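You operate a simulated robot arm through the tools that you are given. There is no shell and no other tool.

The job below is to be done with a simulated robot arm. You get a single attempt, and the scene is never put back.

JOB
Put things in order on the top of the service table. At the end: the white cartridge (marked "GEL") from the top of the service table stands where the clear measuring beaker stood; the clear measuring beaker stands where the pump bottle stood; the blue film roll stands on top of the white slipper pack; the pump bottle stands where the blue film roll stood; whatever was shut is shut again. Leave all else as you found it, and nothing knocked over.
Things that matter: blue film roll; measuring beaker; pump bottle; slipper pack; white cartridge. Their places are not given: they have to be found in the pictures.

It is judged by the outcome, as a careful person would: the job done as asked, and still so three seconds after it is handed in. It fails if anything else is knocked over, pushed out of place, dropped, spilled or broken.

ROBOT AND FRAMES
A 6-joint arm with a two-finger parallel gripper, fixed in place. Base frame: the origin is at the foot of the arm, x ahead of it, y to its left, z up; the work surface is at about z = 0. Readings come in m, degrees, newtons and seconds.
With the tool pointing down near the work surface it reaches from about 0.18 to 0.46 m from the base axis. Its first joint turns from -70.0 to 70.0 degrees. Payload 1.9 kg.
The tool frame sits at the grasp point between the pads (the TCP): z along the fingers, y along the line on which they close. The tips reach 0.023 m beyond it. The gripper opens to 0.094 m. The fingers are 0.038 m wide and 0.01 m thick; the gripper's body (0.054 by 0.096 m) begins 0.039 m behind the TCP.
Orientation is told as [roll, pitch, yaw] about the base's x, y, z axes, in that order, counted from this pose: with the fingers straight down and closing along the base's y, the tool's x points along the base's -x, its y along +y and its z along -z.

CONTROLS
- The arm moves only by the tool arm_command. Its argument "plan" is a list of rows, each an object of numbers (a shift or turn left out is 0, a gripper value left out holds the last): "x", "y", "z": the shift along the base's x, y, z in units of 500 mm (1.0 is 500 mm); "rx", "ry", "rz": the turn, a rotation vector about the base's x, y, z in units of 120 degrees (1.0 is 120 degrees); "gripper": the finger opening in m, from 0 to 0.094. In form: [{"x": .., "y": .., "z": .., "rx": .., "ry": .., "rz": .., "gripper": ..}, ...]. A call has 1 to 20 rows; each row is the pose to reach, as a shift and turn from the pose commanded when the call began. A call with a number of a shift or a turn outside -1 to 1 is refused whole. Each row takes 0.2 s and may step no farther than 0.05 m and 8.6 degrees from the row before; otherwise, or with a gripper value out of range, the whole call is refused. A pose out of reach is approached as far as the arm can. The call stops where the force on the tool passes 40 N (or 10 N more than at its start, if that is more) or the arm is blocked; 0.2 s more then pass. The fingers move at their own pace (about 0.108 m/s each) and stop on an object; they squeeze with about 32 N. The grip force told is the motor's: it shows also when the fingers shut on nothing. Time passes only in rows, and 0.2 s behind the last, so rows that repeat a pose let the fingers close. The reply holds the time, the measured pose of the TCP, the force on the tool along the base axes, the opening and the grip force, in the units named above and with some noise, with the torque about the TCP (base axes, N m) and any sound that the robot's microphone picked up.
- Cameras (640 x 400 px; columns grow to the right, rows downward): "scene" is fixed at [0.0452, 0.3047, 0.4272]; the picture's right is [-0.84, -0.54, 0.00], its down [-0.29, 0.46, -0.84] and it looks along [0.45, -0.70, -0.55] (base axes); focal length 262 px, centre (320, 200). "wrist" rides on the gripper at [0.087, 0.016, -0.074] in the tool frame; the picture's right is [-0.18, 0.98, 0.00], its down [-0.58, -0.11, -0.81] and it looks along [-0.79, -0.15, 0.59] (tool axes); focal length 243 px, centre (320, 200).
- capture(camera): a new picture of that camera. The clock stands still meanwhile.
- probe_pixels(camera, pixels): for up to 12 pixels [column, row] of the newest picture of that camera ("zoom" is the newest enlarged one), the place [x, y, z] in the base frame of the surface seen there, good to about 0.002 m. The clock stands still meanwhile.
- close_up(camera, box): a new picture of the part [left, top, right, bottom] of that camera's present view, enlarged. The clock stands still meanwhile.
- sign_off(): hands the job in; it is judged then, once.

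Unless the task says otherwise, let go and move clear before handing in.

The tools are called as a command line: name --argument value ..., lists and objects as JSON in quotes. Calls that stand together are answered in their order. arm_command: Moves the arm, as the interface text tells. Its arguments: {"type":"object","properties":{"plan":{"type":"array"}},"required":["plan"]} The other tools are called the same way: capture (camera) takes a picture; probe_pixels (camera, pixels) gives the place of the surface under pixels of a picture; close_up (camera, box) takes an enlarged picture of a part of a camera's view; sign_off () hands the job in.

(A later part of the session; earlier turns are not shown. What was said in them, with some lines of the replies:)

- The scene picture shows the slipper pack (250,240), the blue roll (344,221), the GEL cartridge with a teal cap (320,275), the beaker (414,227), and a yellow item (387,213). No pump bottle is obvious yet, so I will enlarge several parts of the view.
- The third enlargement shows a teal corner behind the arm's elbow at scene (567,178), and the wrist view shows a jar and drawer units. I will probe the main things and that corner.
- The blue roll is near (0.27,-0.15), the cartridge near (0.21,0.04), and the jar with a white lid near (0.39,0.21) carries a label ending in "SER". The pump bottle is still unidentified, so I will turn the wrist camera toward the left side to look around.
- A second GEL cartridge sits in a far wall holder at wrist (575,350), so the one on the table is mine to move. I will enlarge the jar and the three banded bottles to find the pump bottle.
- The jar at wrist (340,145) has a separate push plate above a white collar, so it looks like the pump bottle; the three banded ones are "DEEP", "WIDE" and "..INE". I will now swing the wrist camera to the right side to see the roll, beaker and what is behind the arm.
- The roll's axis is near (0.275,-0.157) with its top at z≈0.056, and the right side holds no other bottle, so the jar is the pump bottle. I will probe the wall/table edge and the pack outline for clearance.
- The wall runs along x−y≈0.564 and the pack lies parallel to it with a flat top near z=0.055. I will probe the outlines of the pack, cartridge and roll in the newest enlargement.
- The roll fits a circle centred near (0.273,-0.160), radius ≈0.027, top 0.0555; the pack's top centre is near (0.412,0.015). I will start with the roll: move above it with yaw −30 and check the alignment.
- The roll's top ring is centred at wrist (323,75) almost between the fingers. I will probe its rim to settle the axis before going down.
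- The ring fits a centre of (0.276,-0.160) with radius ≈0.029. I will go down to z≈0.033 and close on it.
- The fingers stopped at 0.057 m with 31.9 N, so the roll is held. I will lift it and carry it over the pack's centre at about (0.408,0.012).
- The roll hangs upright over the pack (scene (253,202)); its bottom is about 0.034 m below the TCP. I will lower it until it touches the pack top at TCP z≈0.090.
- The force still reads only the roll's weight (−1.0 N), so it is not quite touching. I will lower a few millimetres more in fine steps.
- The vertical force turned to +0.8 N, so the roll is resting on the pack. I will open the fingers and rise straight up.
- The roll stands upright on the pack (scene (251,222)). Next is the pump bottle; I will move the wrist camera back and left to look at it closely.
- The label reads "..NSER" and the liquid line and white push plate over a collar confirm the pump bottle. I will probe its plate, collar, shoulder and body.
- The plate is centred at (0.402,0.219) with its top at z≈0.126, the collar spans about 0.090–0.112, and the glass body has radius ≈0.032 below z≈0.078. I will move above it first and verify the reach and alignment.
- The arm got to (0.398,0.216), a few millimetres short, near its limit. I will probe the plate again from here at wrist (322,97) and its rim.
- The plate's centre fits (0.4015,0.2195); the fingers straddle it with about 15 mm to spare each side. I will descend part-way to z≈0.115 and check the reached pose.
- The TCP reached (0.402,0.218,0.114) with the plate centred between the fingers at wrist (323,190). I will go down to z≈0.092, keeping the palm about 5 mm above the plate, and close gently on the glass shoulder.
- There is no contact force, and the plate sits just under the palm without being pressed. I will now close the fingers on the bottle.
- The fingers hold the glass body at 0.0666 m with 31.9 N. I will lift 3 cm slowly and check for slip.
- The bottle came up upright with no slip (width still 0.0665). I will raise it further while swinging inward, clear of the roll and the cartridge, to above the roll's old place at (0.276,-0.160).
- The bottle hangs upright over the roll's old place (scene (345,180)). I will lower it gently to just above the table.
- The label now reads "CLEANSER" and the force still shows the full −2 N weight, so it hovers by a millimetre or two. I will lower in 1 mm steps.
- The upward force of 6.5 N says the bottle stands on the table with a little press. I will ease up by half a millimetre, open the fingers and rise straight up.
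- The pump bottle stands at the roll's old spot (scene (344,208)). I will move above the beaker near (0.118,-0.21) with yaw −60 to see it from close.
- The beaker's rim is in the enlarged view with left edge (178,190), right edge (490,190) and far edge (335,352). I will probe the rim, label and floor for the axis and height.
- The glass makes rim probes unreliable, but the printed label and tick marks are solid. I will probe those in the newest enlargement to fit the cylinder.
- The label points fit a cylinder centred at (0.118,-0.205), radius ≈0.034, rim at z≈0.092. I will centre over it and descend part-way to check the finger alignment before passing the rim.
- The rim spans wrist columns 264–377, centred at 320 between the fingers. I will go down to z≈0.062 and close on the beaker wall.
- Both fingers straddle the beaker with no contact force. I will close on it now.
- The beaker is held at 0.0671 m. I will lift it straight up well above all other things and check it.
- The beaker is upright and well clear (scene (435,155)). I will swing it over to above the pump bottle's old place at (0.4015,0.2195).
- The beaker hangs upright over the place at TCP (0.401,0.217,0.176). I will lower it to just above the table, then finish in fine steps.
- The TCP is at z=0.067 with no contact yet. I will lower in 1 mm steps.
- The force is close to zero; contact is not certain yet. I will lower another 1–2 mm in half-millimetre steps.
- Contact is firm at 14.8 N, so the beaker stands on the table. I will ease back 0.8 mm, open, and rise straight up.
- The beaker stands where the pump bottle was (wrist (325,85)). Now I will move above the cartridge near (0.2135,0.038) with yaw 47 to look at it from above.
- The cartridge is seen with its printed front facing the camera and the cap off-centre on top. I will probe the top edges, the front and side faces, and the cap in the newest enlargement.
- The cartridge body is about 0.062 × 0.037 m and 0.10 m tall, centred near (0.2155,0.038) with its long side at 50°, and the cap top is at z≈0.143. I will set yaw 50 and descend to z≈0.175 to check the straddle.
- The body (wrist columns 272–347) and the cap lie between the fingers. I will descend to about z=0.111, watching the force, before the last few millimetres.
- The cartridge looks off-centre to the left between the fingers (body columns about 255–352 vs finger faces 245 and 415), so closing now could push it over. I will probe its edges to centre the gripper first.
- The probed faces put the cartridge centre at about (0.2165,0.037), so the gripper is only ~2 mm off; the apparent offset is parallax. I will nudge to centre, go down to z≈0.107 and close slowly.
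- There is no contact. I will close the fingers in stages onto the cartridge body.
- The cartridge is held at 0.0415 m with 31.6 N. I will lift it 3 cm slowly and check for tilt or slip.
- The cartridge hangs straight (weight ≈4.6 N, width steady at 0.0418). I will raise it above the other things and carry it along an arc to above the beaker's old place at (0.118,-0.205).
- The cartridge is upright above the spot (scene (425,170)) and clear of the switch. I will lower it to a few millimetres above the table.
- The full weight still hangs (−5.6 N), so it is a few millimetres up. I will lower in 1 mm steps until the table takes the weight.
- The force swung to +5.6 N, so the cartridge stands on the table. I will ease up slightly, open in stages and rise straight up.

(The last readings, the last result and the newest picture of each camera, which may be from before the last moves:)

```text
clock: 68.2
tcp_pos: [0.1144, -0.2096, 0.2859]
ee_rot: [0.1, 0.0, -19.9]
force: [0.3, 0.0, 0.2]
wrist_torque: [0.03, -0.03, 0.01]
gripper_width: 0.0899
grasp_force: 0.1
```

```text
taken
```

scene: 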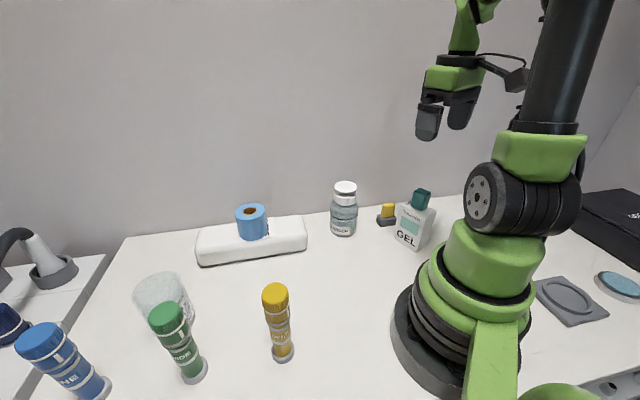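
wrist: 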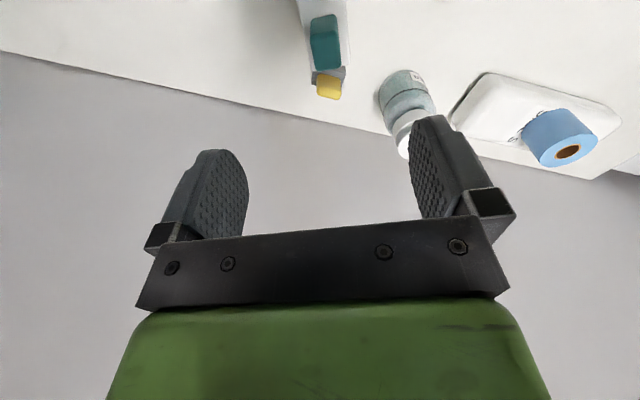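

All four things have been moved; the cartridge stands near scene (414,225). I will look closely at each one to verify before handing in.

close_up --camera "scene" --box '[310, 170, 460, 260]'

probe_pixels --camera "scene" --pixels '[[420, 194], [412, 225], [400, 210], [432, 212], [404, 243], [425, 245], [345, 186], [251, 210], [388, 209], [160, 280], [250, 235], [345, 230]]'

close_up --camera "scene" --box '[110, 190, 320, 350]'

```text
4.27 times, centred on (385, 215) of scene
```

zoom: 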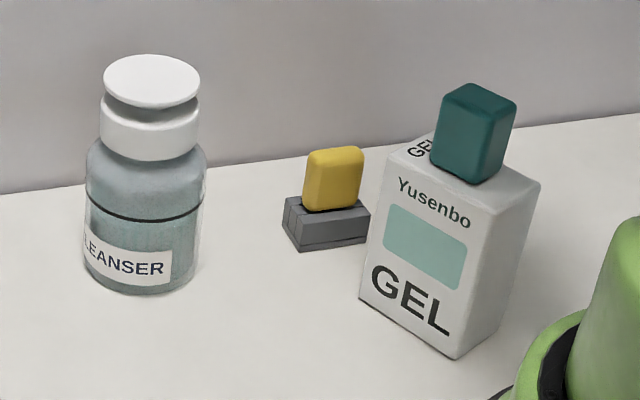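

```text
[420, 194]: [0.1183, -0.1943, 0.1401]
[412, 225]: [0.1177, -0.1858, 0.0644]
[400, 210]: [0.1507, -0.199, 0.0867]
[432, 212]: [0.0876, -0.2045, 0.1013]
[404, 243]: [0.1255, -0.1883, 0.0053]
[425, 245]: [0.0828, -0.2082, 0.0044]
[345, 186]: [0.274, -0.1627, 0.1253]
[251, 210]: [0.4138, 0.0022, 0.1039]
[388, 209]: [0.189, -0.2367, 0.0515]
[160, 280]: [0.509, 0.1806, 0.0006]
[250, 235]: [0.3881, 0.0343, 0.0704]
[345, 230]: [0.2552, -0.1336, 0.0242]
```

```text
2.50 times, centred on (215, 270) of scene
```

zoom: 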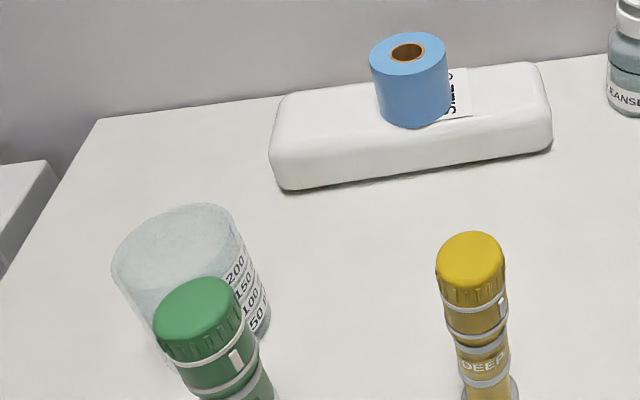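

The cartridge, pump bottle and roll all stand upright, and the switch is unmoved at (0.189,-0.237). I will move the arm clear toward its starting pose and check the beaker's place by its label.

probe_pixels --camera "zoom" --pixels '[[236, 272], [245, 290], [252, 305], [258, 320], [228, 280], [262, 315], [240, 262], [248, 300]]'

arm_command --plan '[{"z": 0.03, "gripper": 0.09}, {"x": 0.04, "y": 0.05, "z": 0.04, "rz": 0.03}, {"x": 0.09, "y": 0.1, "z": 0.04, "rz": 0.06}, {"x": 0.14, "y": 0.15, "z": 0.04, "rz": 0.09}, {"x": 0.19, "y": 0.2, "z": 0.04, "rz": 0.12}, {"x": 0.24, "y": 0.26, "z": 0.04, "rz": 0.15}, {"x": 0.29, "y": 0.32, "z": 0.04, "rz": 0.167}, {"x": 0.29, "y": 0.32, "z": 0.04, "rz": 0.167}]'

capture --camera "wrist"

capture --camera "scene"

```text
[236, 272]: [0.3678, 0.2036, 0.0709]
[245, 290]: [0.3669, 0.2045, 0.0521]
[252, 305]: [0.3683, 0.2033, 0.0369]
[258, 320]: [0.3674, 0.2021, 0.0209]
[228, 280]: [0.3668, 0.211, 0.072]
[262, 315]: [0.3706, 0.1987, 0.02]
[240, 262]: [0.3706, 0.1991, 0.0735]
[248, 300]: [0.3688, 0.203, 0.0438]
```

```text
clock: 70.0
tcp_pos: [0.2651, -0.0463, 0.307]
ee_rot: [0.0, -0.1, 0.1]
force: [0.7, -0.2, 1.2]
wrist_torque: [-0.02, -0.03, 0.02]
gripper_width: 0.0899
grasp_force: 0.1
```

```text
taken
```

wrist: 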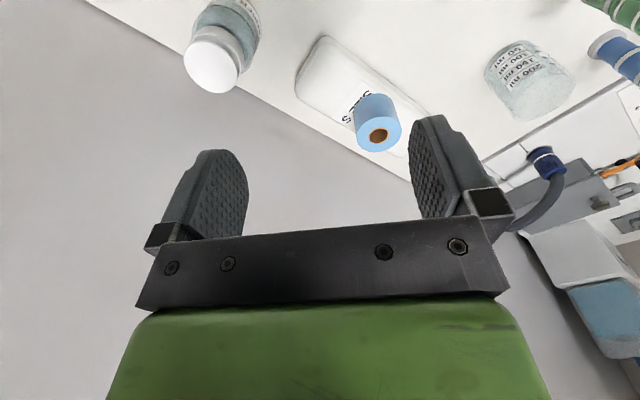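

```text
taken
```

scene: 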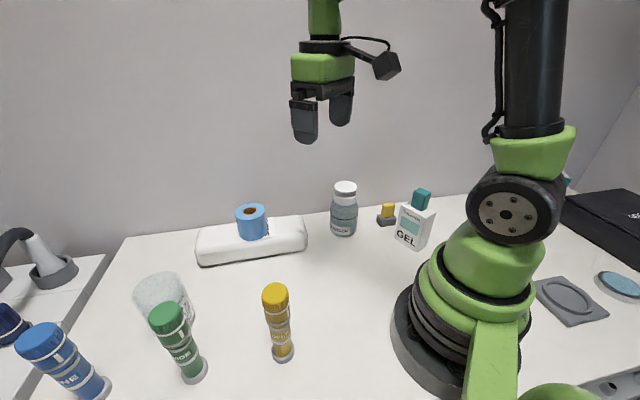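

The beaker's label points fit a centre of about (0.400,0.218), the pump bottle's old place. In the last pictures the roll is on the pack (scene (251,222)), the bottle and cartridge stand in place, the rest is undisturbed and the arm is clear, so I hand in the job.

sign_off

```text
The job is handed in.
```

The job is handed in: all four things are where you asked, standing upright. I checked them in pictures after the last move.

- **Blue film roll:** on top of the white slipper pack, near its middle.
- **Pump bottle:** where the film roll stood, within about 3 mm. I took this to be the "CLEANSER" bottle with the white push plate. It was carried upright, and I held it by the glass so the plate was not pressed.
- **Measuring beaker:** where the pump bottle stood, within about 2 mm.
- **White "GEL" cartridge:** where the beaker stood. It is turned from how it faced before, with its front now at a different angle.

I opened nothing, so nothing had to be shut again. The yellow switch and the three banded bottles look unmoved. The gripper is empty and the arm is back near its starting pose, clear of everything.
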